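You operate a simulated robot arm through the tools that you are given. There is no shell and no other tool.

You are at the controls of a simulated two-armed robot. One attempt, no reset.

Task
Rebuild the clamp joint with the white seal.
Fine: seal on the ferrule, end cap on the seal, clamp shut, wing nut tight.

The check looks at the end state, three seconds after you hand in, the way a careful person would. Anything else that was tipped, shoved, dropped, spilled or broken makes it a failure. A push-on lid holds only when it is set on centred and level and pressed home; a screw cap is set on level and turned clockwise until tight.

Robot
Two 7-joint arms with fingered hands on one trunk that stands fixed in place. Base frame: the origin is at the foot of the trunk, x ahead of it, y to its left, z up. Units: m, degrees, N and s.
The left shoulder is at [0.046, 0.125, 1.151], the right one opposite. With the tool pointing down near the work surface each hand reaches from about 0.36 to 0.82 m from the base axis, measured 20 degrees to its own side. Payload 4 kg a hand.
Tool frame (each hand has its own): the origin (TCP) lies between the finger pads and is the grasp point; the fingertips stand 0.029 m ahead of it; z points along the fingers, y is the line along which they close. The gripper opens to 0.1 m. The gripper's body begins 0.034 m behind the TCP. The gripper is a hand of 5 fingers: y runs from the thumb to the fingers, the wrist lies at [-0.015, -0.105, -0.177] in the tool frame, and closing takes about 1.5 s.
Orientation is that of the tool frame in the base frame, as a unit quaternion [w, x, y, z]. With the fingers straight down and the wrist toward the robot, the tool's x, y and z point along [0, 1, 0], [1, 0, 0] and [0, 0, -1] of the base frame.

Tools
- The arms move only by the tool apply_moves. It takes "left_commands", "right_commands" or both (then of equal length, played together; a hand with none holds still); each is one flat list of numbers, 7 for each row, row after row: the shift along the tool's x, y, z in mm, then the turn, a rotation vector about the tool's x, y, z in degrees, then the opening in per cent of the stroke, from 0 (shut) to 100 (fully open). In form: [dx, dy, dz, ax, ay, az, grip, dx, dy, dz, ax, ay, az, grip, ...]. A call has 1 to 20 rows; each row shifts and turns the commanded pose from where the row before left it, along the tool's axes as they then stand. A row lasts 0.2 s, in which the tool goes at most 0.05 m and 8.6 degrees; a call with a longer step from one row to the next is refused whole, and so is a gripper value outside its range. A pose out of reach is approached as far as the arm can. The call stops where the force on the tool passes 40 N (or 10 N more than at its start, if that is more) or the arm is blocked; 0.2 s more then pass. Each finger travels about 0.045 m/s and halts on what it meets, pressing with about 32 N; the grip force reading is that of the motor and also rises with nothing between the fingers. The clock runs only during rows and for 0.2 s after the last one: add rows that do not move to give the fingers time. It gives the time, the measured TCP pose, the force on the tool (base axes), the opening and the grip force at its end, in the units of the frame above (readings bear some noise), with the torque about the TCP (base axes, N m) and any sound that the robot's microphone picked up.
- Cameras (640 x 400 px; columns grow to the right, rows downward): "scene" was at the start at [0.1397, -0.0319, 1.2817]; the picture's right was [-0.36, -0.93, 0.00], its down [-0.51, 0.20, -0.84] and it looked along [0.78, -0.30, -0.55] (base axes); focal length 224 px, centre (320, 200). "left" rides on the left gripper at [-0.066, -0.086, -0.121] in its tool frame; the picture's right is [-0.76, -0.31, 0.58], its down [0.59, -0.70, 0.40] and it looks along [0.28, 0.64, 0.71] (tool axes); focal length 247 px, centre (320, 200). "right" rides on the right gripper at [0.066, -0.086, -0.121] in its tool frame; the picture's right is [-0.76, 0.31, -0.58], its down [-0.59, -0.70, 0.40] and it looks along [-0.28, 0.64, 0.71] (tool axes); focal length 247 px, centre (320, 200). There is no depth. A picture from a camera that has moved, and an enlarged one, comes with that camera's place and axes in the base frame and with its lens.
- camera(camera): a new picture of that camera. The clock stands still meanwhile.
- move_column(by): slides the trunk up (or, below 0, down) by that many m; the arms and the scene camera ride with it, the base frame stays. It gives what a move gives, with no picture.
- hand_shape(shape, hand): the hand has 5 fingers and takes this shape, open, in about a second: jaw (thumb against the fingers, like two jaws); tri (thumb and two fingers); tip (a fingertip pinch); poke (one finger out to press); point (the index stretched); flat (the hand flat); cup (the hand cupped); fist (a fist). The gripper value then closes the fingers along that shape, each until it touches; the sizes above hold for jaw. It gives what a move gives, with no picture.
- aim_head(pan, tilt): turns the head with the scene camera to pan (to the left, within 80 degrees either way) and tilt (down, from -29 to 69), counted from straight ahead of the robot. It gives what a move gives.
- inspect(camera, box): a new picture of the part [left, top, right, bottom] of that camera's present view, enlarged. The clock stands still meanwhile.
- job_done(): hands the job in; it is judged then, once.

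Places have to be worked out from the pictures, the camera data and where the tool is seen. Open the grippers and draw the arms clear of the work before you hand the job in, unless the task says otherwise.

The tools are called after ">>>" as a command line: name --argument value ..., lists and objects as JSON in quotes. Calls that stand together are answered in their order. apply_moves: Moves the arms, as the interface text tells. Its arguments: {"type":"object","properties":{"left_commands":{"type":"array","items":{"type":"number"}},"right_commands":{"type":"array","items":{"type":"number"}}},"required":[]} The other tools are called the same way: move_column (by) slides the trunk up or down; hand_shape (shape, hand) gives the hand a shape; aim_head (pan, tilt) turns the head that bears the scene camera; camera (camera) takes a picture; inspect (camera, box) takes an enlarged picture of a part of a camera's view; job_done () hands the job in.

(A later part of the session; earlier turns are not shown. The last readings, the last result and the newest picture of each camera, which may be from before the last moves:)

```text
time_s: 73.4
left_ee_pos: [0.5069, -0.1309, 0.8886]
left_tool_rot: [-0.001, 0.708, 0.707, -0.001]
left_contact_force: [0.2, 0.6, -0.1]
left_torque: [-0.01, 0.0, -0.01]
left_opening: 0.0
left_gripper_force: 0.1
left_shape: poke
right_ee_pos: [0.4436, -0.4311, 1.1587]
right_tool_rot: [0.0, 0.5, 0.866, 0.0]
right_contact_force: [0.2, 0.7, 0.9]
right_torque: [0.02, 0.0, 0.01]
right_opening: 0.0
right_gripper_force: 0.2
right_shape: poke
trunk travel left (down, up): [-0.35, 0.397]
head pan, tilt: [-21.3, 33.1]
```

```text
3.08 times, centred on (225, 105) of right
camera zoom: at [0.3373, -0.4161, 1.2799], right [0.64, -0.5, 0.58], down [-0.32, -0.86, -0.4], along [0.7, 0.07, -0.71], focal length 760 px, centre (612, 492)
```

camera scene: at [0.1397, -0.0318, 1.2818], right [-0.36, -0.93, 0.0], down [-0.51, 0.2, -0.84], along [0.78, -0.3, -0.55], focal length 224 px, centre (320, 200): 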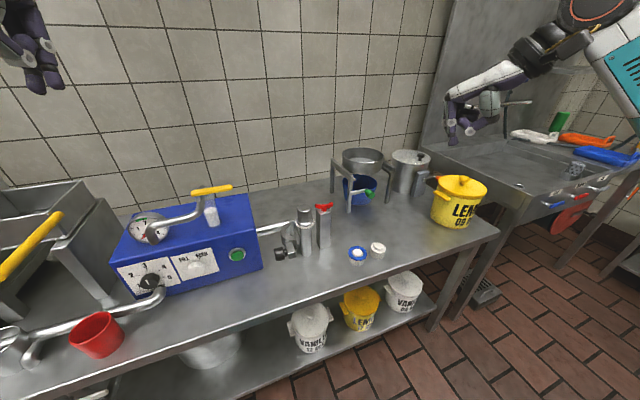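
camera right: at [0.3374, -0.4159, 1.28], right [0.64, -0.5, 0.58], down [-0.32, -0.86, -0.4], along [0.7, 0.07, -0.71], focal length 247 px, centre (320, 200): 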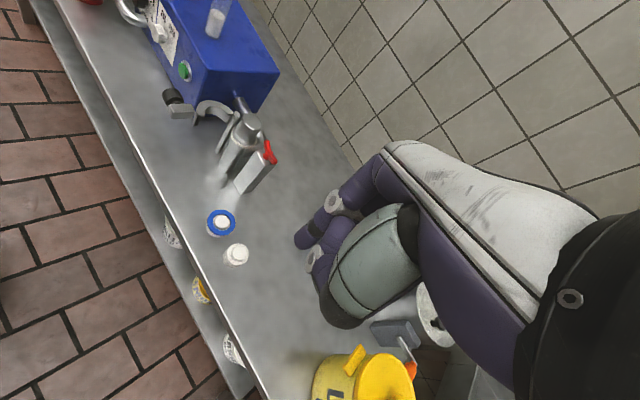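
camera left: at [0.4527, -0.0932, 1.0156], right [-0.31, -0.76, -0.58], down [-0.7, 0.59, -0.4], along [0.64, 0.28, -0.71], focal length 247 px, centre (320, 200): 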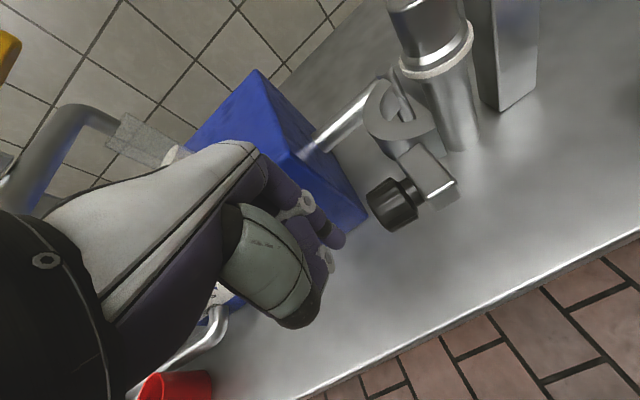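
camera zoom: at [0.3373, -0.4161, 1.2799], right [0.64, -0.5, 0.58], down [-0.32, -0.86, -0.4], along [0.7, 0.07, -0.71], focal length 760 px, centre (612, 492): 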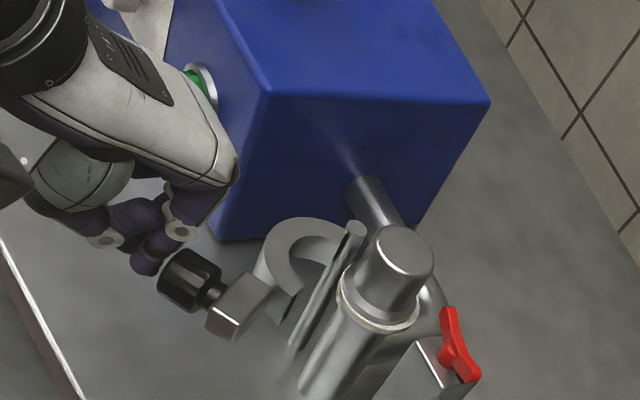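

The clamp is about 40° round and the index remains on the knob's face. Continuing.

>>> apply_moves --left_commands '[-6.46, 0.17, 0, 0, 0, 0, 0, -6.45, 0.51, 0, 0, 0, 0, 0, -6.41, 0.84, 0, 0, 0, 0, 0, -6.36, 1.18, 0, 0, 0, 0, 0, -6.29, 1.51, 0, 0, 0, 0, 0, -6.2, 1.84, 0, 0, 0, 0, 0, -6.09, 2.16, 0, 0, 0, 0, 0, -5.97, 2.47, 0, 0, 0, 0, 0, 0, 0, 0, 0, 0, 0, 0]'

>>> inspect --camera "left" --box '[290, 40, 510, 240]'

>>> inspect --camera "right" --box '[160, 60, 290, 190]'

>>> inspect --camera "scene" --box '[230, 180, 370, 280]'

```text
time_s: 75.4
left_ee_pos: [0.5184, -0.181, 0.8906]
left_tool_rot: [0.0, 0.707, 0.707, -0.001]
left_contact_force: [-0.2, 0.6, 0.4]
left_torque: [-0.01, 0.02, 0.02]
left_opening: 0.0001
left_gripper_force: 0.1
left_shape: poke
right_ee_pos: [0.4437, -0.4315, 1.1573]
right_tool_rot: [0.0, 0.5, 0.866, 0.001]
right_contact_force: [0.6, -0.1, 0.0]
right_torque: [0.0, 0.02, -0.02]
right_opening: 0.0
right_gripper_force: 0.0
right_shape: poke
trunk travel left (down, up): [-0.35, 0.397]
head pan, tilt: [-21.3, 33.1]
```

```text
2.00 times, centred on (400, 140) of left
camera zoom: at [0.4325, -0.2463, 1.012], right [-0.31, -0.76, -0.58], down [-0.7, 0.59, -0.4], along [0.64, 0.28, -0.71], focal length 494 px, centre (160, 320)
```

zoom: 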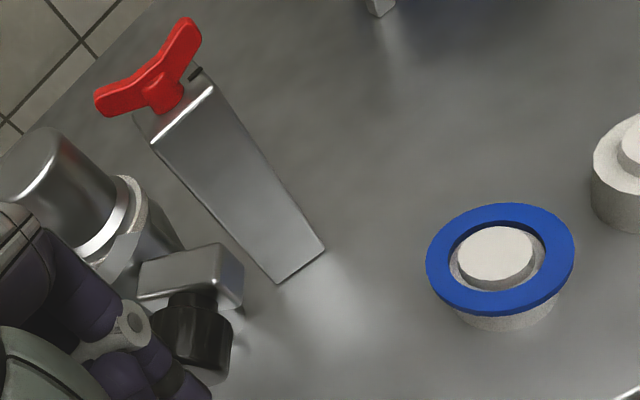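

```text
3.08 times, centred on (225, 125) of right
camera zoom: at [0.3373, -0.4162, 1.2799], right [0.64, -0.5, 0.58], down [-0.32, -0.86, -0.4], along [0.7, 0.07, -0.71], focal length 760 px, centre (612, 431)
```

zoom: 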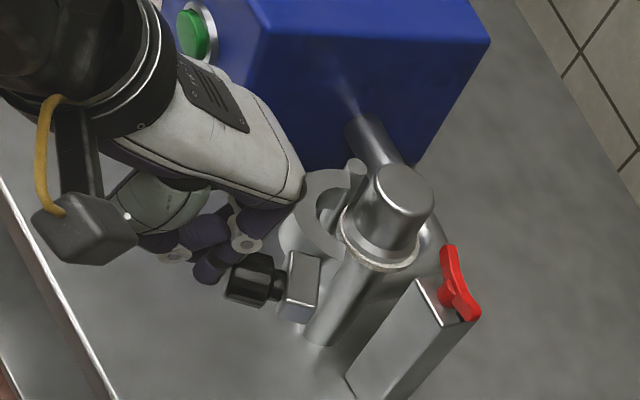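

```text
4.00 times, centred on (300, 230) of scene
camera zoom: at [0.1396, -0.032, 1.2818], right [-0.36, -0.93, 0.0], down [-0.51, 0.2, -0.84], along [0.78, -0.3, -0.55], focal length 898 px, centre (400, 80)
```

zoom: 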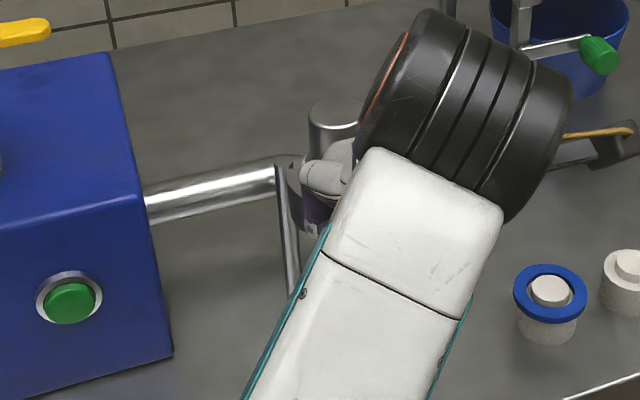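

The clamp is about 60° round. The left hand's folded fingers would come too close to the cap at the end of the swing, so I'll lift the left hand away and finish with the right hand, whose folded fingers lie on the far side.

>>> apply_moves --left_commands '[0, -4, 0, 0, 0, 0, 0, 0, -4, -15, 0, 0, 0, 0, 0, 0, -35, 0, 0, 0, 0, 0, 0, -45, 0, 0, 0, 0, 0, 0, -45, 0, 0, 0, 0, 10, 0, -45, 0, 0, 0, 0, 35, 8, -40, 0, 0, 0, 0, 40, 10, -40, 0, 0, 0, 0, 40, 10, 0, 0, 0, 0, 0, 40, 10, 0, 0, 0, 0, 0, 35, 15, 0, 0, 0, 0, 0, 0, 0, 0, 0, 0, 0, 0]'

>>> inspect --camera "scene" --box '[250, 180, 370, 280]'

>>> inspect --camera "right" --box '[160, 60, 290, 190]'

>>> camera --camera "left"

```text
refused: row 7 steps farther than a row can; nothing moved
```

```text
4.00 times, centred on (310, 230) of scene
camera zoom: at [0.1396, -0.032, 1.2818], right [-0.36, -0.93, 0.0], down [-0.51, 0.2, -0.84], along [0.78, -0.3, -0.55], focal length 898 px, centre (360, 80)
```

zoom: 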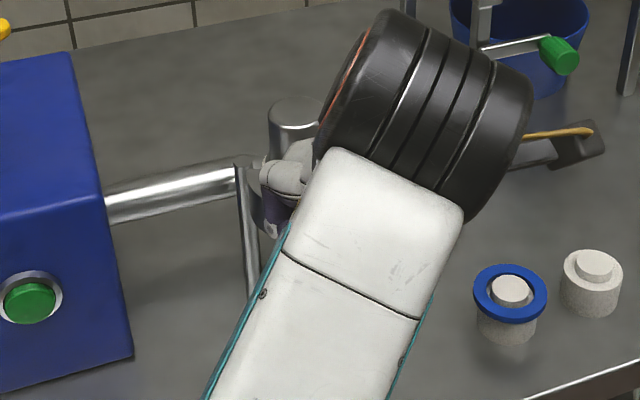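

```text
3.08 times, centred on (225, 125) of right
camera zoom: at [0.3373, -0.4162, 1.2799], right [0.64, -0.5, 0.58], down [-0.32, -0.86, -0.4], along [0.7, 0.07, -0.71], focal length 760 px, centre (612, 431)
```

zoom: 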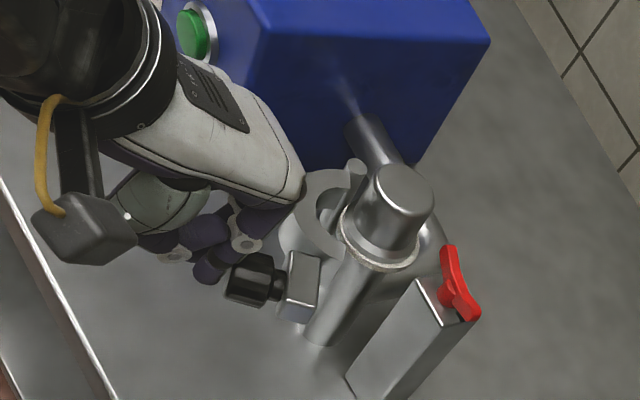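

```text
taken
camera left: at [0.4325, -0.2463, 1.012], right [-0.31, -0.76, -0.58], down [-0.7, 0.59, -0.4], along [0.64, 0.28, -0.71], focal length 247 px, centre (320, 200)
```

left: 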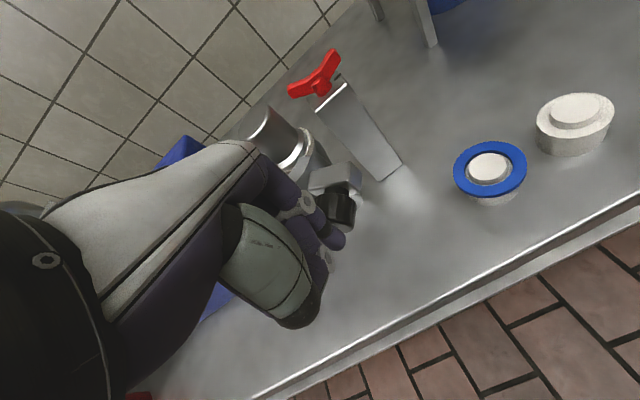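

The call was refused because one row was too long. I'll resend with shorter rows: first back off slightly, then straight up, then away.

>>> apply_moves --left_commands '[0, -4, 0, 0, 0, 0, 0, 0, -4, -15, 0, 0, 0, 0, 0, 0, -35, 0, 0, 0, 0, 0, 0, -45, 0, 0, 0, 0, 0, 0, -45, 0, 0, 0, 0, 5, 0, -45, 0, 0, 0, 0, 25, 8, -35, 0, 0, 0, 0, 25, 8, -35, 0, 0, 0, 0, 35, 10, -20, 0, 0, 0, 0, 38, 10, 0, 0, 0, 0, 0, 38, 10, 0, 0, 0, 0, 0, 30, 10, 0, 0, 0, 0, 0, 0, 0, 0, 0, 0, 0, 0]'

>>> inspect --camera "scene" --box '[250, 180, 370, 280]'

>>> inspect --camera "right" --box '[160, 60, 290, 190]'

>>> camera --camera "left"

```text
time_s: 78.2
left_ee_pos: [0.6057, -0.0028, 1.1455]
left_tool_rot: [0.0, 0.708, 0.706, 0.0]
left_contact_force: [-1.1, 0.2, 0.5]
left_torque: [-0.02, 0.01, 0.01]
left_opening: 0.0
left_gripper_force: 0.1
left_shape: poke
left hand out of reach, approached as far as the arm can: row 5, 6, 7
right_ee_pos: [0.4432, -0.4311, 1.1588]
right_tool_rot: [0.001, 0.501, 0.865, 0.0]
right_contact_force: [-0.3, 0.2, 0.1]
right_torque: [-0.03, -0.03, 0.0]
right_opening: 0.0002
right_gripper_force: 0.1
right_shape: poke
trunk travel left (down, up): [-0.35, 0.397]
head pan, tilt: [-21.3, 33.1]
```

```text
4.00 times, centred on (310, 230) of scene
camera zoom: at [0.1398, -0.0321, 1.2817], right [-0.36, -0.93, 0.0], down [-0.51, 0.2, -0.84], along [0.78, -0.3, -0.55], focal length 898 px, centre (360, 80)
```

zoom: 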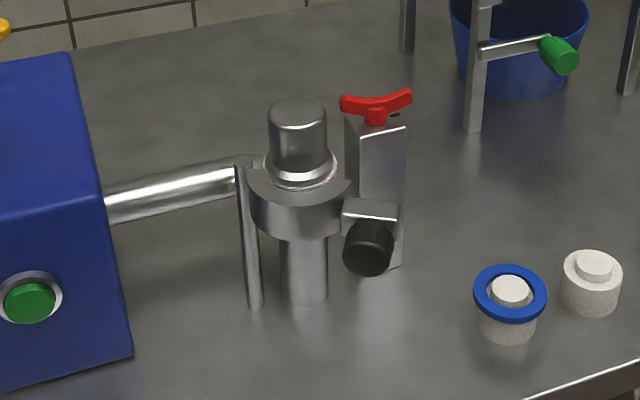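

```text
3.08 times, centred on (225, 125) of right
camera zoom: at [0.3374, -0.4164, 1.2798], right [0.64, -0.5, 0.58], down [-0.32, -0.86, -0.4], along [0.7, 0.07, -0.71], focal length 760 px, centre (612, 431)
```

zoom: 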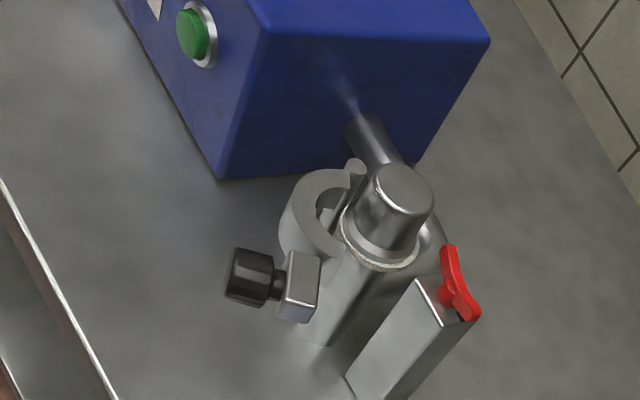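

```text
taken
camera left: at [0.5203, -0.0692, 1.2683], right [-0.31, -0.76, -0.58], down [-0.7, 0.59, -0.4], along [0.64, 0.28, -0.71], focal length 247 px, centre (320, 200)
```

left: 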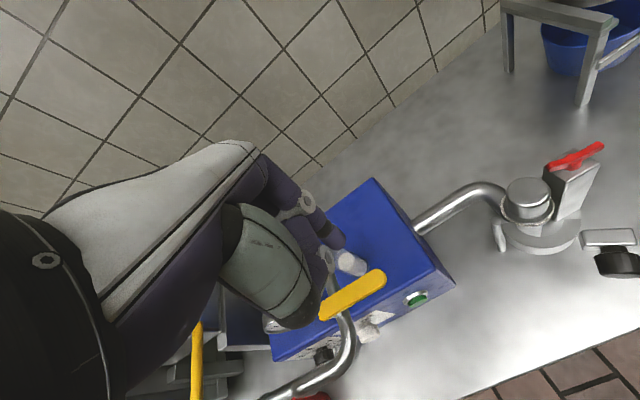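

The clamp has swung about 63° and now wraps around the front; about 37° remain. I'll put the left hand back at its viewing spot, and yaw the right hand to -45° while moving it toward the knob.

>>> apply_moves --left_commands '[0, 0, -30, 0, 0, 0, 0, 9, -21, 0, 0, 0, 0, 0, 9, -21, 0, 0, 0, 0, 0, 0, 0, 0, 0, 0, 0, 0, 0, 0, 0, 0, 0, 0, 0, 0, 0, 0, 0, 0, 0, 0, 0, 0, 0, 0, 0, 0, 0, 0, 0, 0, 0, 0, 0, 0, 0, 0, 0, 0, 0, 0, 0]' --right_commands '[0, 0, 0, 0, 0, 8.4, 0, 0, 0, 0, 0, 0, 8.4, 0, 0, 0, 0, 0, 0, 8.4, 0, 0, 0, 0, 0, 0, 8.4, 0, 0, 0, 0, 0, 0, 8.4, 0, 0, 0, 0, 0, 0, 8.4, 0, 0, 0, 0, 0, 0, 8.4, 0, 0, 0, 0, 0, 0, 8.4, 0, 0, 0, 0, 0, 0, 7.8, 0]'

>>> camera --camera "scene"

>>> camera --camera "left"

```text
time_s: 80.2
left_ee_pos: [0.5631, 0.0151, 1.1751]
left_tool_rot: [0.0, 0.707, 0.707, 0.0]
left_contact_force: [-0.5, 0.5, 0.2]
left_torque: [0.0, -0.02, 0.0]
left_opening: 0.0
left_gripper_force: 0.0
left_shape: poke
right_ee_pos: [0.4426, -0.4293, 1.1591]
right_tool_rot: [0.0, 0.924, 0.382, 0.0]
right_contact_force: [0.3, -0.1, -0.1]
right_torque: [0.0, -0.02, 0.02]
right_opening: 0.0
right_gripper_force: 0.0
right_shape: poke
trunk travel left (down, up): [-0.35, 0.397]
head pan, tilt: [-21.3, 33.1]
```

```text
taken
camera scene: at [0.1398, -0.0316, 1.2818], right [-0.36, -0.93, 0.0], down [-0.51, 0.2, -0.84], along [0.78, -0.3, -0.55], focal length 224 px, centre (320, 200)
```

scene: 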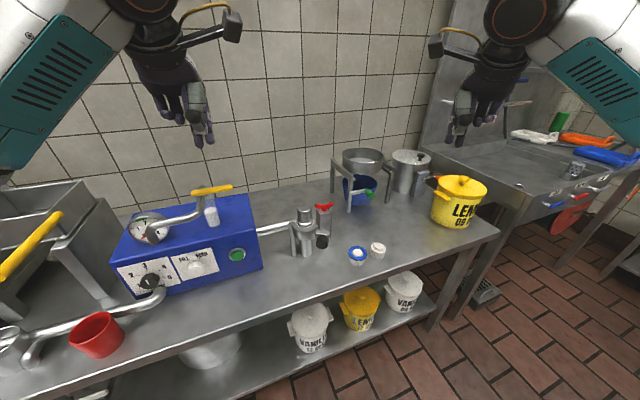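

```text
taken
camera left: at [0.478, -0.0501, 1.2971], right [-0.31, -0.76, -0.58], down [-0.7, 0.59, -0.4], along [0.64, 0.28, -0.71], focal length 247 px, centre (320, 200)
```

left: 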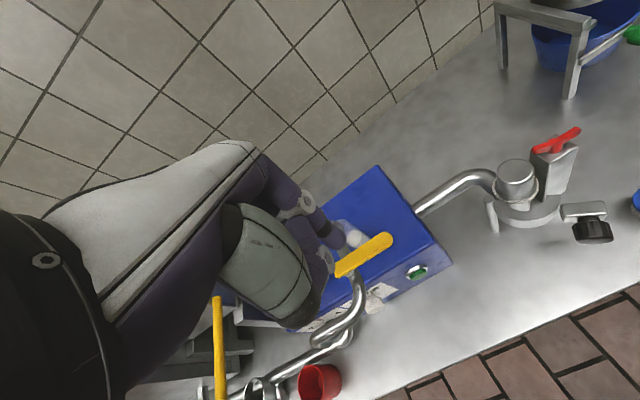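

Now I lower the right hand to z about 1.02 and bring it over to just behind the knob's end face.

>>> apply_moves --right_commands '[0, 0, 40, 0, 0, 0, 0, 0, 0, 45, 0, 0, 0, 0, 0, 0, 45, 0, 0, 0, 0, 15, -9.5, 8, 0, 0, 0, 0, 30, -19, 0, 0, 0, 0, 0, 30, -19, 0, 0, 0, 0, 0, 30, -19, 0, 0, 0, 0, 0, 30, -19, 0, 0, 0, 0, 0, 30, -19, 0, 0, 0, 0, 0, 30, -19, 0, 0, 0, 0, 0, 20, -12.5, 0, 0, 0, 0, 0, 15, -9.5, 0, 0, 0, 0, 0, 0, 0, 0, 0, 0, 0, 0]'

>>> inspect --camera "scene" --box '[230, 150, 390, 280]'

>>> camera --camera "left"

>>> camera --camera "right"

```text
time_s: 83.0
left_ee_pos: [0.5638, 0.015, 1.175]
left_tool_rot: [0.0, 0.707, 0.707, 0.0]
left_contact_force: [-0.6, -0.2, 0.1]
left_torque: [-0.03, 0.0, -0.01]
left_opening: 0.0
left_gripper_force: 0.0
left_shape: poke
right_ee_pos: [0.5045, -0.1626, 1.0184]
right_tool_rot: [0.0, 0.924, 0.382, 0.0]
right_contact_force: [-0.9, 0.5, 0.3]
right_torque: [-0.03, -0.01, 0.0]
right_opening: 0.0
right_gripper_force: 0.1
right_shape: poke
trunk travel left (down, up): [-0.35, 0.397]
head pan, tilt: [-21.3, 33.1]
```

```text
3.08 times, centred on (310, 215) of scene
camera zoom: at [0.1397, -0.0318, 1.2817], right [-0.36, -0.93, 0.0], down [-0.51, 0.2, -0.84], along [0.78, -0.3, -0.55], focal length 690 px, centre (351, 154)
```

zoom: 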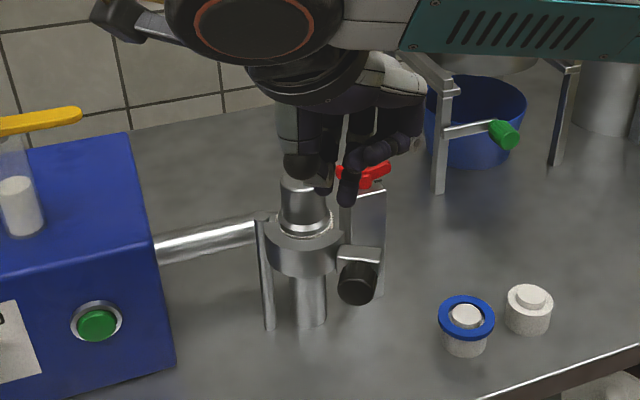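

```text
taken
camera left: at [0.478, -0.0503, 1.297], right [-0.31, -0.76, -0.58], down [-0.7, 0.59, -0.4], along [0.64, 0.28, -0.71], focal length 247 px, centre (320, 200)
```

left: 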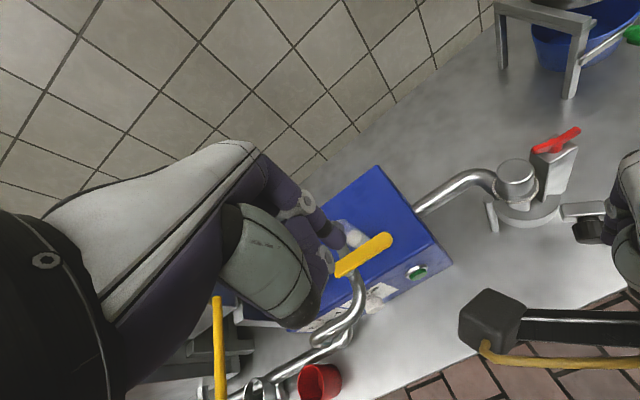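

```text
taken
camera right: at [0.4909, -0.0546, 1.1403], right [-0.32, -0.75, 0.58], down [-0.91, 0.08, -0.4], along [0.25, -0.65, -0.71], focal length 247 px, centre (320, 200)
```

right: 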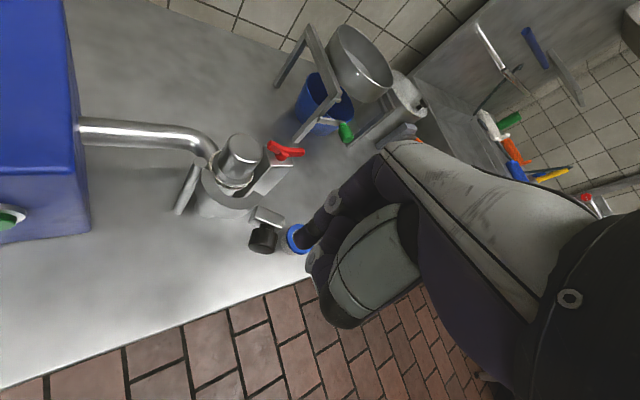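

The index is behind the knob's face with about 2 cm clearance. I'll descend to finger height.

>>> apply_moves --right_commands '[0, 0, 30, 0, 0, 0, 0, 0, 0, 35, 0, 0, 0, 0, 0, 0, 30, 0, 0, 0, 0, 0, 0, 0, 0, 0, 0, 0]'

>>> inspect --camera "scene" --box '[260, 180, 360, 270]'

>>> inspect --camera "right" --box '[180, 130, 380, 330]'

>>> inspect --camera "left" --box '[470, 120, 640, 290]'

```text
time_s: 84.0
left_ee_pos: [0.5644, 0.0149, 1.1746]
left_tool_rot: [0.0, 0.707, 0.707, 0.001]
left_contact_force: [1.1, -0.3, -0.1]
left_torque: [0.03, -0.05, 0.0]
left_opening: 0.0001
left_gripper_force: 0.1
left_shape: poke
right_ee_pos: [0.5052, -0.1656, 0.9245]
right_tool_rot: [0.0, 0.924, 0.383, 0.0]
right_contact_force: [-0.2, 0.0, 0.2]
right_torque: [0.0, 0.01, -0.01]
right_opening: 0.0
right_gripper_force: 0.0
right_shape: poke
trunk travel left (down, up): [-0.35, 0.397]
head pan, tilt: [-21.3, 33.1]
```

```text
4.44 times, centred on (310, 225) of scene
camera zoom: at [0.1397, -0.0316, 1.2818], right [-0.36, -0.93, 0.0], down [-0.51, 0.2, -0.84], along [0.78, -0.3, -0.55], focal length 997 px, centre (364, 89)
```

zoom: 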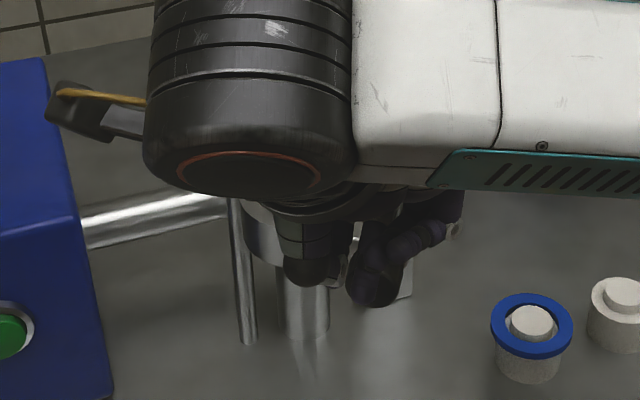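

```text
2.00 times, centred on (280, 230) of right
camera zoom: at [0.4914, -0.0574, 1.0469], right [-0.32, -0.75, 0.58], down [-0.91, 0.08, -0.4], along [0.25, -0.65, -0.71], focal length 494 px, centre (400, 140)
```

zoom: 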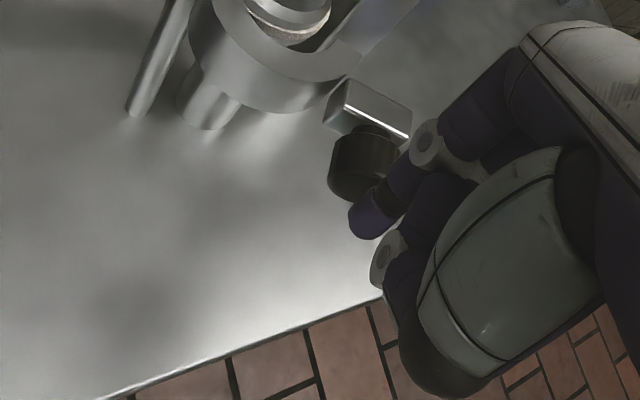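

```text
2.35 times, centred on (555, 205) of left
camera zoom: at [0.478, -0.0501, 1.2971], right [-0.31, -0.76, -0.58], down [-0.7, 0.59, -0.4], along [0.64, 0.28, -0.71], focal length 581 px, centre (-233, 188)
```

zoom: 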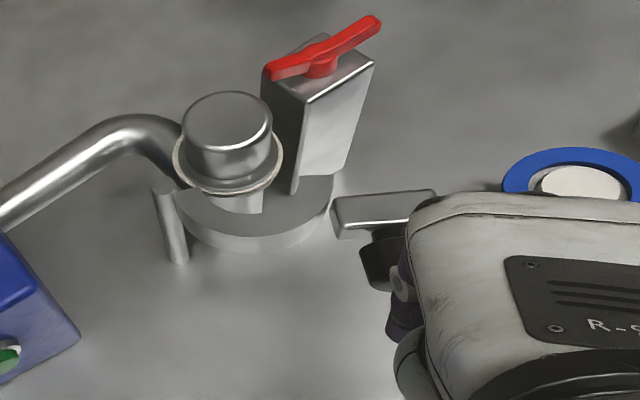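

Index tip and knob line up as computed. I'll descend the last 32 mm, then approach the knob face.

>>> apply_moves --right_commands '[0, 0, 16, 0, 0, 0, 0, 0, 0, 16, 0, 0, 0, 0, 0, 0, 0, 0, 0, 0, 0]'

>>> inspect --camera "right" --box '[230, 130, 350, 270]'

>>> inspect --camera "left" --box '[520, 150, 640, 290]'

```text
time_s: 84.8
left_ee_pos: [0.5637, 0.0142, 1.1752]
left_tool_rot: [0.0, 0.707, 0.707, -0.001]
left_contact_force: [0.3, 0.1, -0.3]
left_torque: [0.03, 0.01, 0.03]
left_opening: 0.0
left_gripper_force: 0.0
left_shape: poke
right_ee_pos: [0.5034, -0.1654, 0.8927]
right_tool_rot: [0.0, 0.924, 0.382, 0.0]
right_contact_force: [-0.7, 0.4, 0.6]
right_torque: [0.02, 0.0, 0.01]
right_opening: 0.0001
right_gripper_force: 0.1
right_shape: poke
trunk travel left (down, up): [-0.35, 0.397]
head pan, tilt: [-21.3, 33.1]
```

```text
2.86 times, centred on (290, 200) of right
camera zoom: at [0.4898, -0.0581, 1.0147], right [-0.32, -0.75, 0.58], down [-0.91, 0.08, -0.4], along [0.25, -0.65, -0.71], focal length 706 px, centre (406, 200)
```

zoom: 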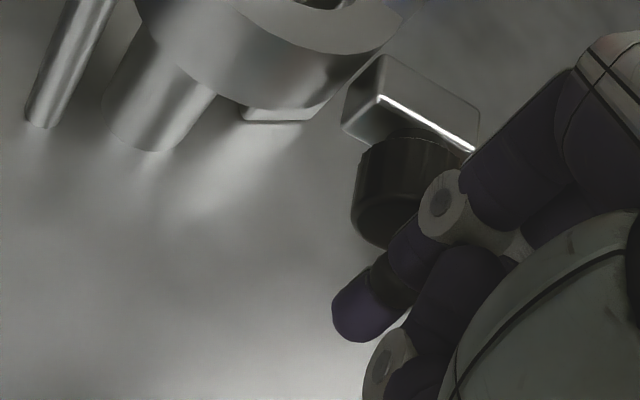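

```text
2.86 times, centred on (580, 220) of left
camera zoom: at [0.478, -0.0501, 1.297], right [-0.31, -0.76, -0.58], down [-0.7, 0.59, -0.4], along [0.64, 0.28, -0.71], focal length 706 px, centre (-423, 143)
```

zoom: 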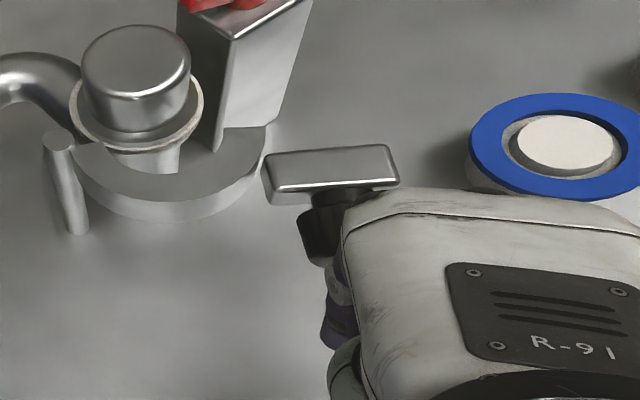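

Approaching the knob face in small steps now.

>>> apply_moves --right_commands '[-1.4, 5.6, 0, 0, 0, 0, 0, -1.4, 5.6, 0, 0, 0, 0, 0, -1.4, 5.6, 0, 0, 0, 0, 0, 0, 0, 0, 0, 0, 0, 0]'

>>> inspect --camera "right" --box '[230, 130, 350, 270]'

>>> inspect --camera "left" --box '[520, 150, 640, 290]'

```text
time_s: 85.8
left_ee_pos: [0.5626, 0.0148, 1.175]
left_tool_rot: [0.001, 0.707, 0.707, 0.0]
left_contact_force: [-0.1, -0.5, 0.6]
left_torque: [-0.02, -0.01, 0.0]
left_opening: 0.0001
left_gripper_force: 0.1
left_shape: poke
right_ee_pos: [0.5118, -0.1822, 0.8939]
right_tool_rot: [0.0, 0.924, 0.382, 0.0]
right_contact_force: [0.8, 0.5, 0.0]
right_torque: [0.0, 0.02, 0.01]
right_opening: 0.0
right_gripper_force: 0.0
right_shape: poke
trunk travel left (down, up): [-0.35, 0.397]
head pan, tilt: [-21.3, 33.1]
```

```text
2.86 times, centred on (290, 200) of right
camera zoom: at [0.4987, -0.0736, 1.0149], right [-0.32, -0.75, 0.58], down [-0.91, 0.08, -0.4], along [0.25, -0.65, -0.71], focal length 706 px, centre (406, 200)
```

zoom: 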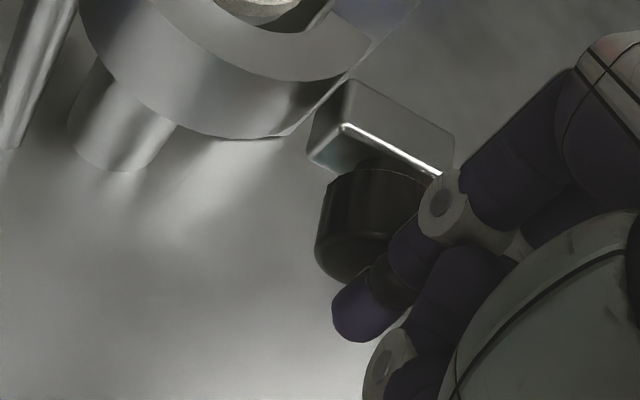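

```text
2.86 times, centred on (580, 220) of left
camera zoom: at [0.4781, -0.0501, 1.297], right [-0.31, -0.76, -0.58], down [-0.7, 0.59, -0.4], along [0.64, 0.28, -0.71], focal length 706 px, centre (-423, 143)
```

zoom: 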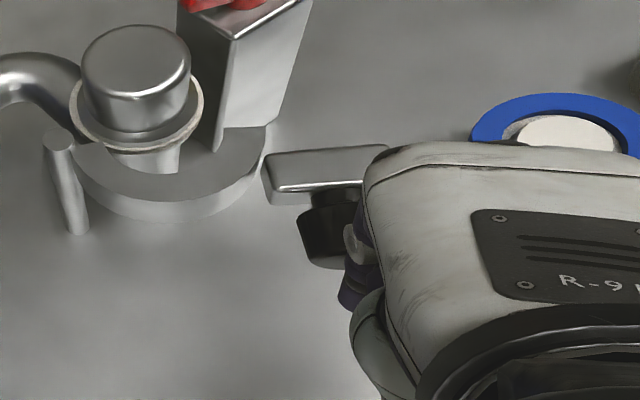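

Contact is imminent. I'll push along the hinge arc with the right index for the next 18°.

>>> apply_moves --right_commands '[-2.53, 5.84, 0, 0, 0, 0, 0, -2.22, 5.96, 0, 0, 0, 0, 0, -1.9, 6.07, 0, 0, 0, 0, 0, -1.59, 6.16, 0, 0, 0, 0, 0, -1.26, 6.23, 0, 0, 0, 0, 0, 0, 0, 0, 0, 0, 0, 0]'

>>> inspect --camera "right" --box '[180, 90, 350, 270]'

>>> inspect --camera "left" --box '[470, 120, 640, 290]'

```text
time_s: 87.2
left_ee_pos: [0.563, 0.0144, 1.1754]
left_tool_rot: [0.0, 0.707, 0.707, 0.0]
left_contact_force: [-0.4, 1.0, -0.9]
left_torque: [0.0, 0.06, -0.02]
left_opening: 0.0
left_gripper_force: 0.1
left_shape: poke
right_ee_pos: [0.5263, -0.2077, 0.8936]
right_tool_rot: [0.001, 0.924, 0.382, -0.001]
right_contact_force: [-0.2, -0.1, 1.1]
right_torque: [0.0, -0.03, 0.03]
right_opening: 0.0
right_gripper_force: 0.0
right_shape: poke
trunk travel left (down, up): [-0.35, 0.397]
head pan, tilt: [-21.3, 33.1]
```

```text
2.22 times, centred on (265, 180) of right
camera zoom: at [0.513, -0.0999, 1.0147], right [-0.32, -0.75, 0.58], down [-0.91, 0.08, -0.4], along [0.25, -0.65, -0.71], focal length 549 px, centre (442, 244)
```

zoom: 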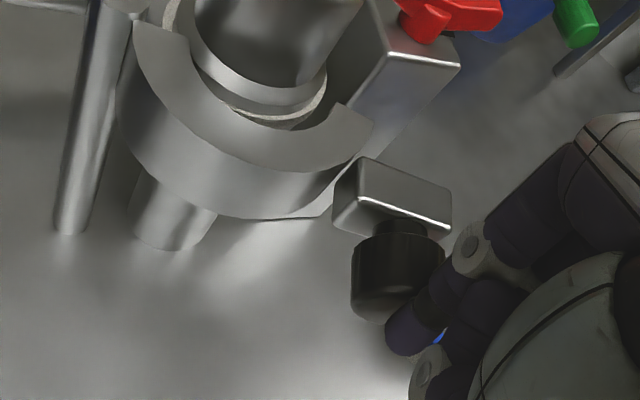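

```text
2.35 times, centred on (555, 205) of left
camera zoom: at [0.4781, -0.0502, 1.297], right [-0.31, -0.76, -0.58], down [-0.7, 0.59, -0.4], along [0.64, 0.28, -0.71], focal length 581 px, centre (-233, 188)
```

zoom: 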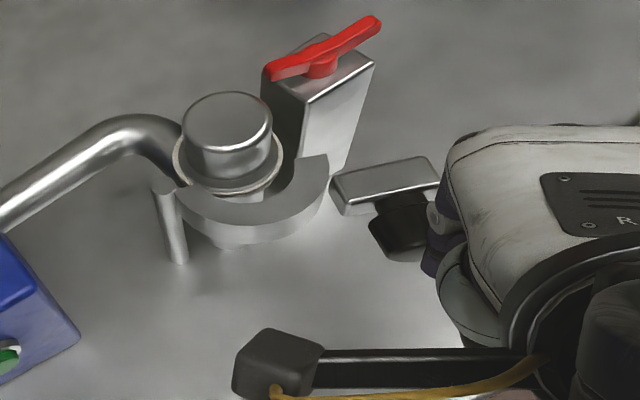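

The clamp moved about 10° more and the index sits on the knob's end face. Continuing the arc.

>>> apply_moves --right_commands '[-0.94, 6.29, 0, 0, 0, 0, 0, -0.6, 6.34, 0, 0, 0, 0, 0, -0.27, 6.36, 0, 0, 0, 0, 0, 0.06, 6.36, 0, 0, 0, 0, 0, 0, 0, 0, 0, 0, 0, 0]'

>>> inspect --camera "right" --box '[180, 90, 350, 270]'

>>> inspect --camera "left" --box '[470, 120, 640, 290]'

```text
time_s: 88.4
left_ee_pos: [0.5629, 0.0157, 1.1765]
left_tool_rot: [0.0, 0.707, 0.707, 0.0]
left_contact_force: [0.4, -0.9, -0.6]
left_torque: [0.0, 0.0, -0.01]
left_opening: 0.0
left_gripper_force: 0.1
left_shape: poke
right_ee_pos: [0.5425, -0.2272, 0.8932]
right_tool_rot: [0.001, 0.924, 0.382, 0.0]
right_contact_force: [-0.7, -0.4, -0.3]
right_torque: [-0.02, 0.02, 0.02]
right_opening: 0.0
right_gripper_force: 0.1
right_shape: poke
trunk travel left (down, up): [-0.35, 0.397]
head pan, tilt: [-21.3, 33.1]
```

```text
2.22 times, centred on (265, 180) of right
camera zoom: at [0.5296, -0.1194, 1.0155], right [-0.32, -0.75, 0.58], down [-0.91, 0.08, -0.4], along [0.25, -0.65, -0.71], focal length 549 px, centre (442, 244)
```

zoom: 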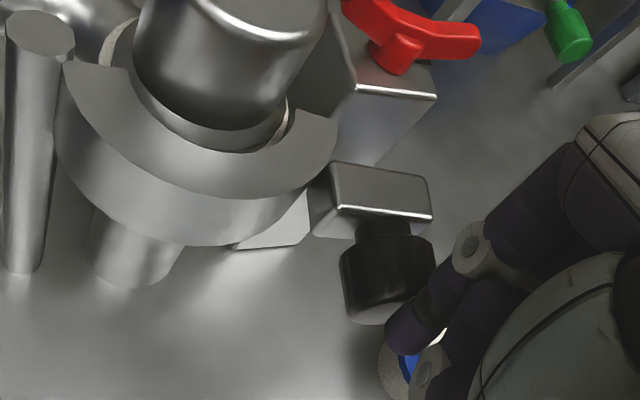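

```text
2.35 times, centred on (555, 205) of left
camera zoom: at [0.478, -0.0502, 1.297], right [-0.31, -0.76, -0.58], down [-0.7, 0.59, -0.4], along [0.64, 0.28, -0.71], focal length 581 px, centre (-233, 188)
```

zoom: 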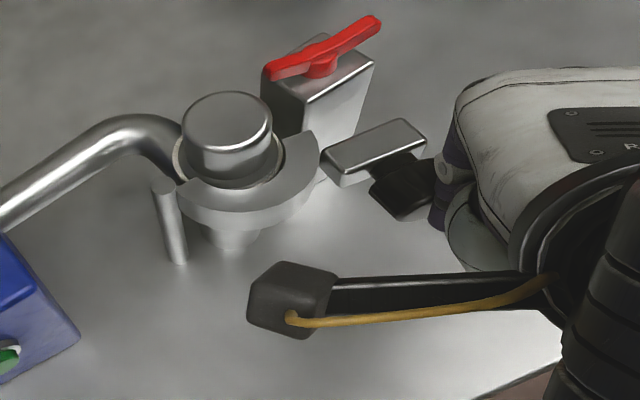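

Still tracking; the index drifts slightly outward on the face, so I'll shift it inward about 5 mm while continuing.

>>> apply_moves --right_commands '[4.2, 3.1, 0, 0, 0, 0, 0, 0.73, 6.32, 0, 0, 0, 0, 0, 1.06, 6.27, 0, 0, 0, 0, 0, 0, 0, 0, 0, 0, 0, 0]'

>>> inspect --camera "right" --box '[180, 90, 350, 270]'

>>> inspect --camera "left" --box '[470, 120, 640, 290]'

```text
time_s: 89.4
left_ee_pos: [0.5627, 0.0143, 1.1751]
left_tool_rot: [-0.001, 0.707, 0.707, 0.0]
left_contact_force: [0.3, -0.1, 0.5]
left_torque: [0.0, -0.01, 0.01]
left_opening: 0.0
left_gripper_force: 0.0
left_shape: poke
right_ee_pos: [0.5591, -0.2337, 0.8935]
right_tool_rot: [0.001, 0.924, 0.382, 0.0]
right_contact_force: [-1.8, 0.6, 0.4]
right_torque: [-0.02, 0.06, -0.03]
right_opening: 0.0003
right_gripper_force: 0.1
right_shape: poke
trunk travel left (down, up): [-0.35, 0.397]
head pan, tilt: [-21.3, 33.1]
```

```text
2.22 times, centred on (265, 180) of right
camera zoom: at [0.5455, -0.126, 1.0148], right [-0.32, -0.75, 0.58], down [-0.91, 0.08, -0.4], along [0.25, -0.65, -0.71], focal length 549 px, centre (442, 244)
```

zoom: 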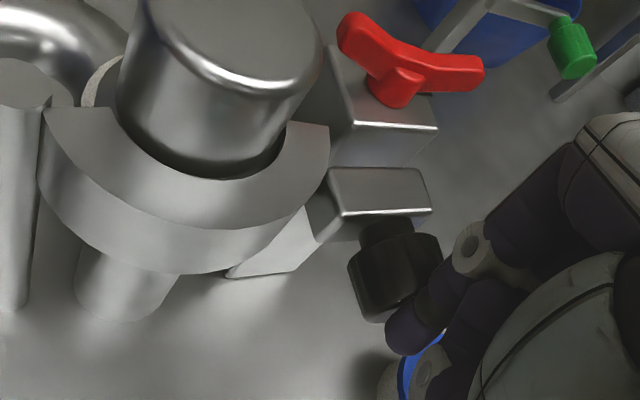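

```text
2.35 times, centred on (555, 205) of left
camera zoom: at [0.4779, -0.0501, 1.297], right [-0.31, -0.76, -0.58], down [-0.7, 0.59, -0.4], along [0.64, 0.28, -0.71], focal length 581 px, centre (-233, 188)
```

zoom: 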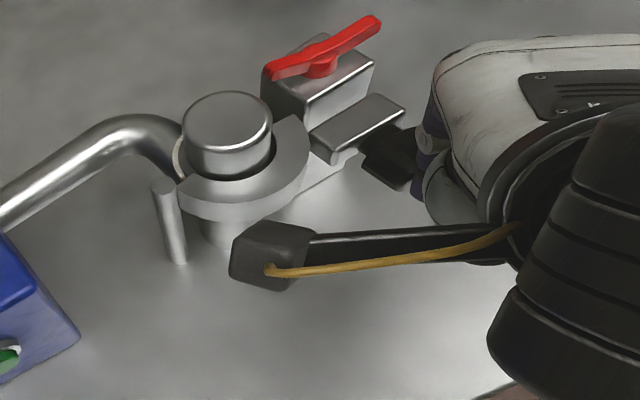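

The lug is nearly at the block. I'll push a few more degrees, watching force.

>>> apply_moves --right_commands '[0.94, 5.95, 0, 0, 0, 0, 0, 1.25, 5.89, 0, 0, 0, 0, 0, 0, 0, 0, 0, 0, 0, 0]'

>>> inspect --camera "right" --box '[180, 90, 350, 270]'

>>> inspect --camera "left" --box '[470, 120, 640, 290]'

```text
time_s: 90.2
left_ee_pos: [0.5593, 0.0159, 1.1772]
left_tool_rot: [0.0, 0.708, 0.707, 0.0]
left_contact_force: [0.2, 0.2, -0.7]
left_torque: [-0.02, 0.01, 0.02]
left_opening: 0.0
left_gripper_force: 0.1
left_shape: poke
right_ee_pos: [0.5648, -0.2398, 0.8955]
right_tool_rot: [0.0, 0.923, 0.384, -0.002]
right_contact_force: [-31.6, 7.2, 4.8]
right_torque: [0.11, 0.34, 0.26]
right_opening: 0.0
right_gripper_force: 0.1
right_shape: poke
trunk travel left (down, up): [-0.35, 0.397]
head pan, tilt: [-21.3, 33.1]
```

```text
2.22 times, centred on (265, 180) of right
camera zoom: at [0.5513, -0.1318, 1.0153], right [-0.32, -0.75, 0.58], down [-0.91, 0.08, -0.4], along [0.25, -0.66, -0.71], focal length 549 px, centre (442, 244)
```

zoom: 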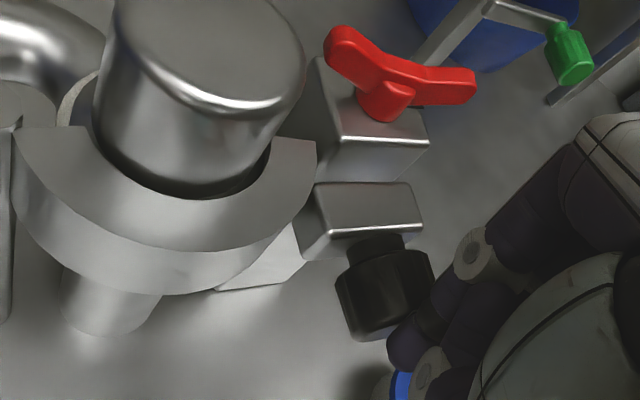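

```text
2.35 times, centred on (555, 205) of left
camera zoom: at [0.4742, -0.0489, 1.2987], right [-0.31, -0.76, -0.58], down [-0.7, 0.59, -0.4], along [0.64, 0.28, -0.71], focal length 581 px, centre (-233, 188)
```

zoom: 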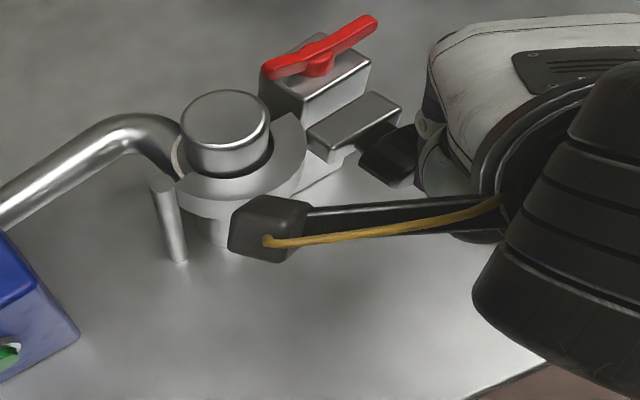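

Force rose to about 32 N, so the clamp met resistance. I'll back off 4 mm and inspect whether it is at its stop or fouling the cap's flange.

>>> apply_moves --right_commands '[0, -6, 0, 0, 0, 0, 0, 0, -6, 0, 0, 0, 0, 0, 0, -8, 0, 0, 0, 0, 0, 0, -10, 0, 0, 0, 0, 0, 0, 0, 0, 0, 0, 0, 0]'

>>> inspect --camera "right" --box '[160, 70, 310, 200]'

>>> inspect --camera "left" --box '[500, 120, 600, 210]'

>>> inspect --camera "scene" --box '[285, 195, 345, 255]'

```text
time_s: 91.4
left_ee_pos: [0.5622, 0.0146, 1.1753]
left_tool_rot: [0.0, 0.707, 0.707, -0.001]
left_contact_force: [-0.2, 0.4, 0.3]
left_torque: [-0.01, 0.0, -0.01]
left_opening: 0.0001
left_gripper_force: 0.1
left_shape: poke
right_ee_pos: [0.5485, -0.219, 0.8921]
right_tool_rot: [0.0, 0.924, 0.383, 0.0]
right_contact_force: [0.1, -0.2, 0.3]
right_torque: [-0.01, 0.0, 0.02]
right_opening: 0.0
right_gripper_force: 0.0
right_shape: poke
trunk travel left (down, up): [-0.35, 0.397]
head pan, tilt: [-21.3, 33.1]
```

```text
3.08 times, centred on (235, 135) of right
camera zoom: at [0.5348, -0.1113, 1.0136], right [-0.32, -0.75, 0.58], down [-0.91, 0.08, -0.4], along [0.25, -0.65, -0.71], focal length 760 px, centre (582, 400)
```

zoom: 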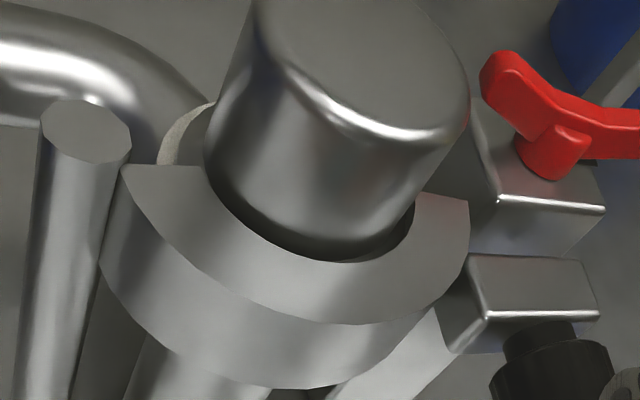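

```text
4.44 times, centred on (550, 165) of left
camera zoom: at [0.4784, -0.0501, 1.2968], right [-0.31, -0.76, -0.58], down [-0.7, 0.59, -0.4], along [0.64, 0.28, -0.71], focal length 1098 px, centre (-702, 356)
```

zoom: 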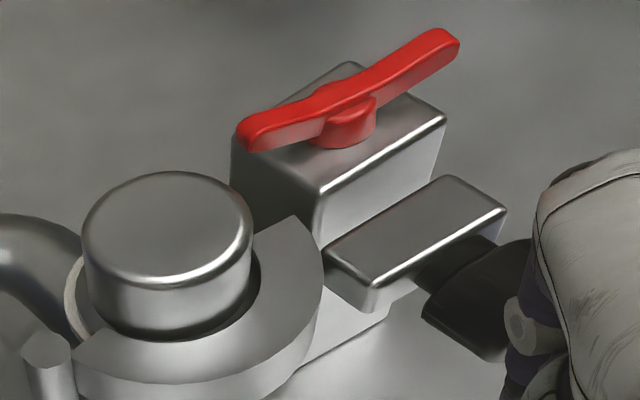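

```text
6.67 times, centred on (315, 225) of scene
camera zoom: at [0.1402, -0.0319, 1.2817], right [-0.36, -0.93, 0.0], down [-0.51, 0.2, -0.84], along [0.78, -0.31, -0.55], focal length 1496 px, centre (353, 33)
```

zoom: 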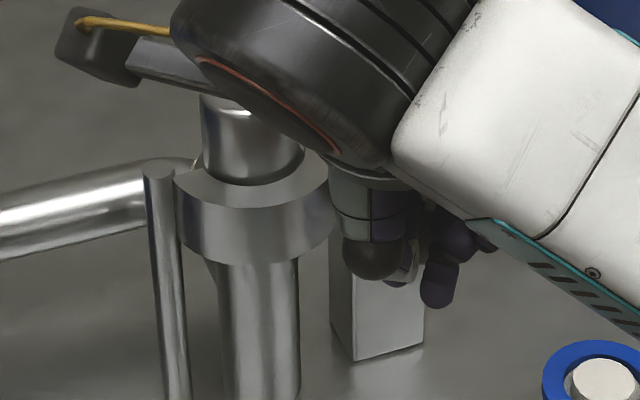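

The lug is now parallel to the block face and the C's lip lies over the cap flange, so it looks closed against its stop. I'll raise the right hand away and verify from all cameras.

>>> apply_moves --right_commands '[0, -10, -10, 0, 0, 0, 0, 0, -5, -35, 0, 0, 0, 0, 0, 0, -45, 0, 0, 0, 0, 0, 0, -40, 0, 0, 0, 0, -25, 18, 0, 0, 0, 0, 0, -35, 25, 0, 0, 0, 0, 0, -35, 25, 0, 0, 0, 0, 0, -30, 20, 0, 0, 0, 0, 0, 0, 0, 0, 0, 0, 0, 0]'

>>> inspect --camera "scene" --box '[280, 190, 350, 260]'

>>> inspect --camera "left" --box '[480, 120, 600, 240]'

>>> camera --camera "right"

```text
time_s: 93.4
left_ee_pos: [0.5643, 0.0144, 1.1751]
left_tool_rot: [0.0, 0.707, 0.707, -0.001]
left_contact_force: [0.2, -0.2, -0.4]
left_torque: [0.02, 0.02, 0.04]
left_opening: 0.0
left_gripper_force: 0.0
left_shape: poke
right_ee_pos: [0.5105, -0.3601, 1.0231]
right_tool_rot: [0.0, 0.924, 0.383, 0.001]
right_contact_force: [0.1, -1.0, 0.2]
right_torque: [0.01, 0.02, 0.03]
right_opening: 0.0001
right_gripper_force: 0.3
right_shape: poke
trunk travel left (down, up): [-0.35, 0.397]
head pan, tilt: [-21.3, 33.1]
```

```text
5.71 times, centred on (315, 225) of scene
camera zoom: at [0.1399, -0.0317, 1.2817], right [-0.36, -0.93, 0.0], down [-0.51, 0.2, -0.84], along [0.78, -0.3, -0.55], focal length 1282 px, centre (349, 57)
```

zoom: 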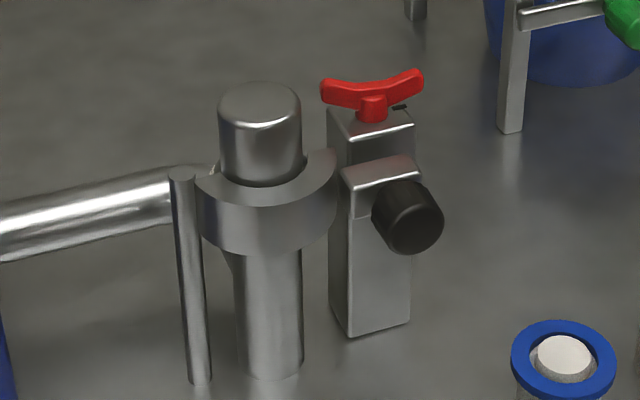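

```text
3.33 times, centred on (540, 180) of left
camera zoom: at [0.4781, -0.0502, 1.297], right [-0.31, -0.76, -0.58], down [-0.7, 0.59, -0.4], along [0.64, 0.28, -0.71], focal length 823 px, centre (-413, 267)
```

zoom: 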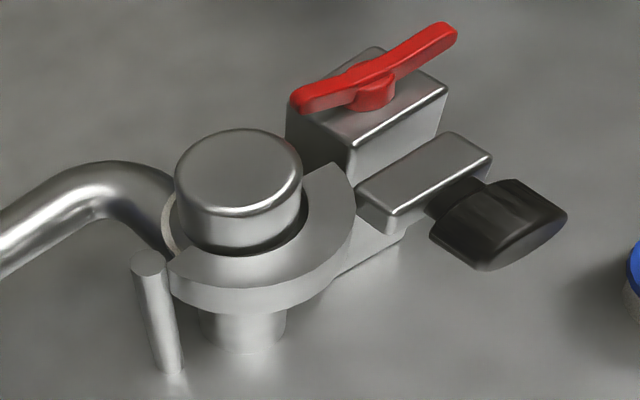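

```text
taken
camera right: at [0.4978, -0.2521, 1.1443], right [-0.32, -0.75, 0.58], down [-0.91, 0.08, -0.4], along [0.25, -0.65, -0.71], focal length 247 px, centre (320, 200)
```

right: 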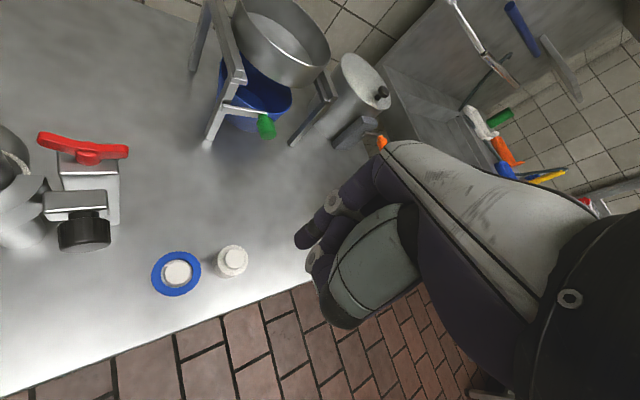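

The clamp is shut: both C ends are in line with the ferrule and the lug lies parallel in front of the block. Next is the red wing nut, so I'll zoom in on it and on the right hand to plan the grip.

>>> inspect --camera "scene" --box '[310, 195, 350, 225]'

>>> inspect --camera "right" --box '[0, 100, 160, 270]'

>>> inspect --camera "left" --box '[525, 115, 585, 165]'

```text
13.33 times, centred on (330, 210) of scene
camera zoom: at [0.1399, -0.0317, 1.2817], right [-0.36, -0.93, 0.0], down [-0.51, 0.2, -0.84], along [0.78, -0.3, -0.55], focal length 2992 px, centre (187, 67)
```

zoom: 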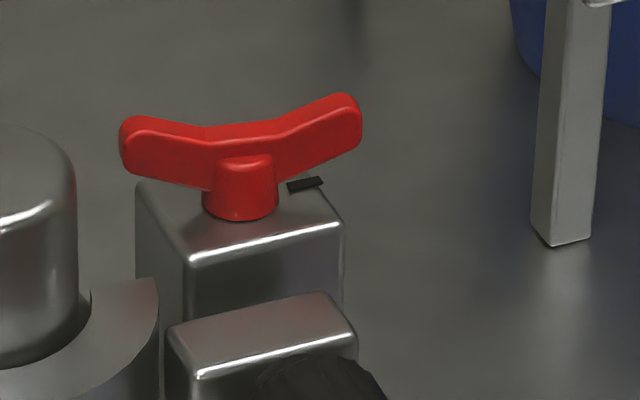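

```text
2.35 times, centred on (80, 185) of right
camera zoom: at [0.4978, -0.2521, 1.1443], right [-0.32, -0.75, 0.58], down [-0.91, 0.08, -0.4], along [0.25, -0.65, -0.71], focal length 581 px, centre (885, 235)
```

zoom: 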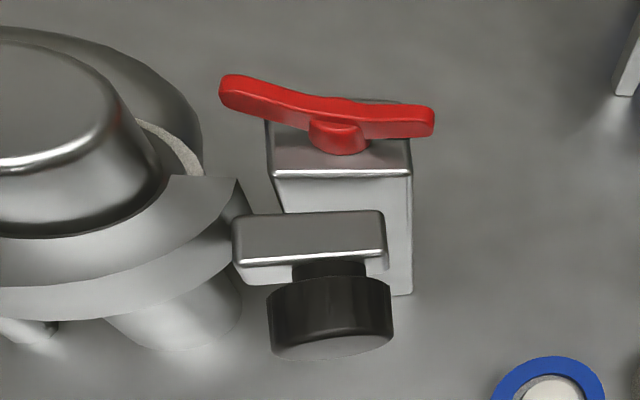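

```text
8.00 times, centred on (555, 140) of left
camera zoom: at [0.4781, -0.0502, 1.297], right [-0.31, -0.76, -0.58], down [-0.7, 0.59, -0.4], along [0.64, 0.28, -0.71], focal length 1976 px, centre (-1560, 680)
```

zoom: 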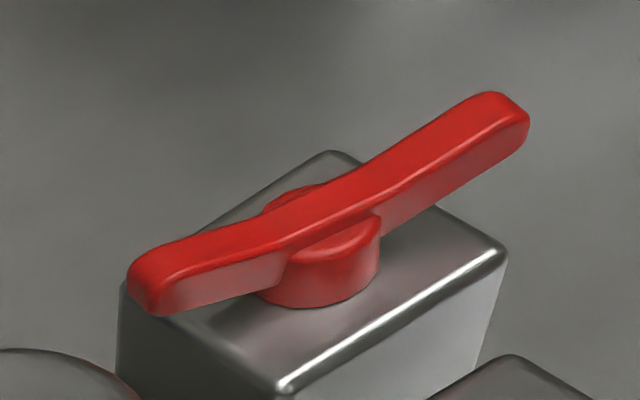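

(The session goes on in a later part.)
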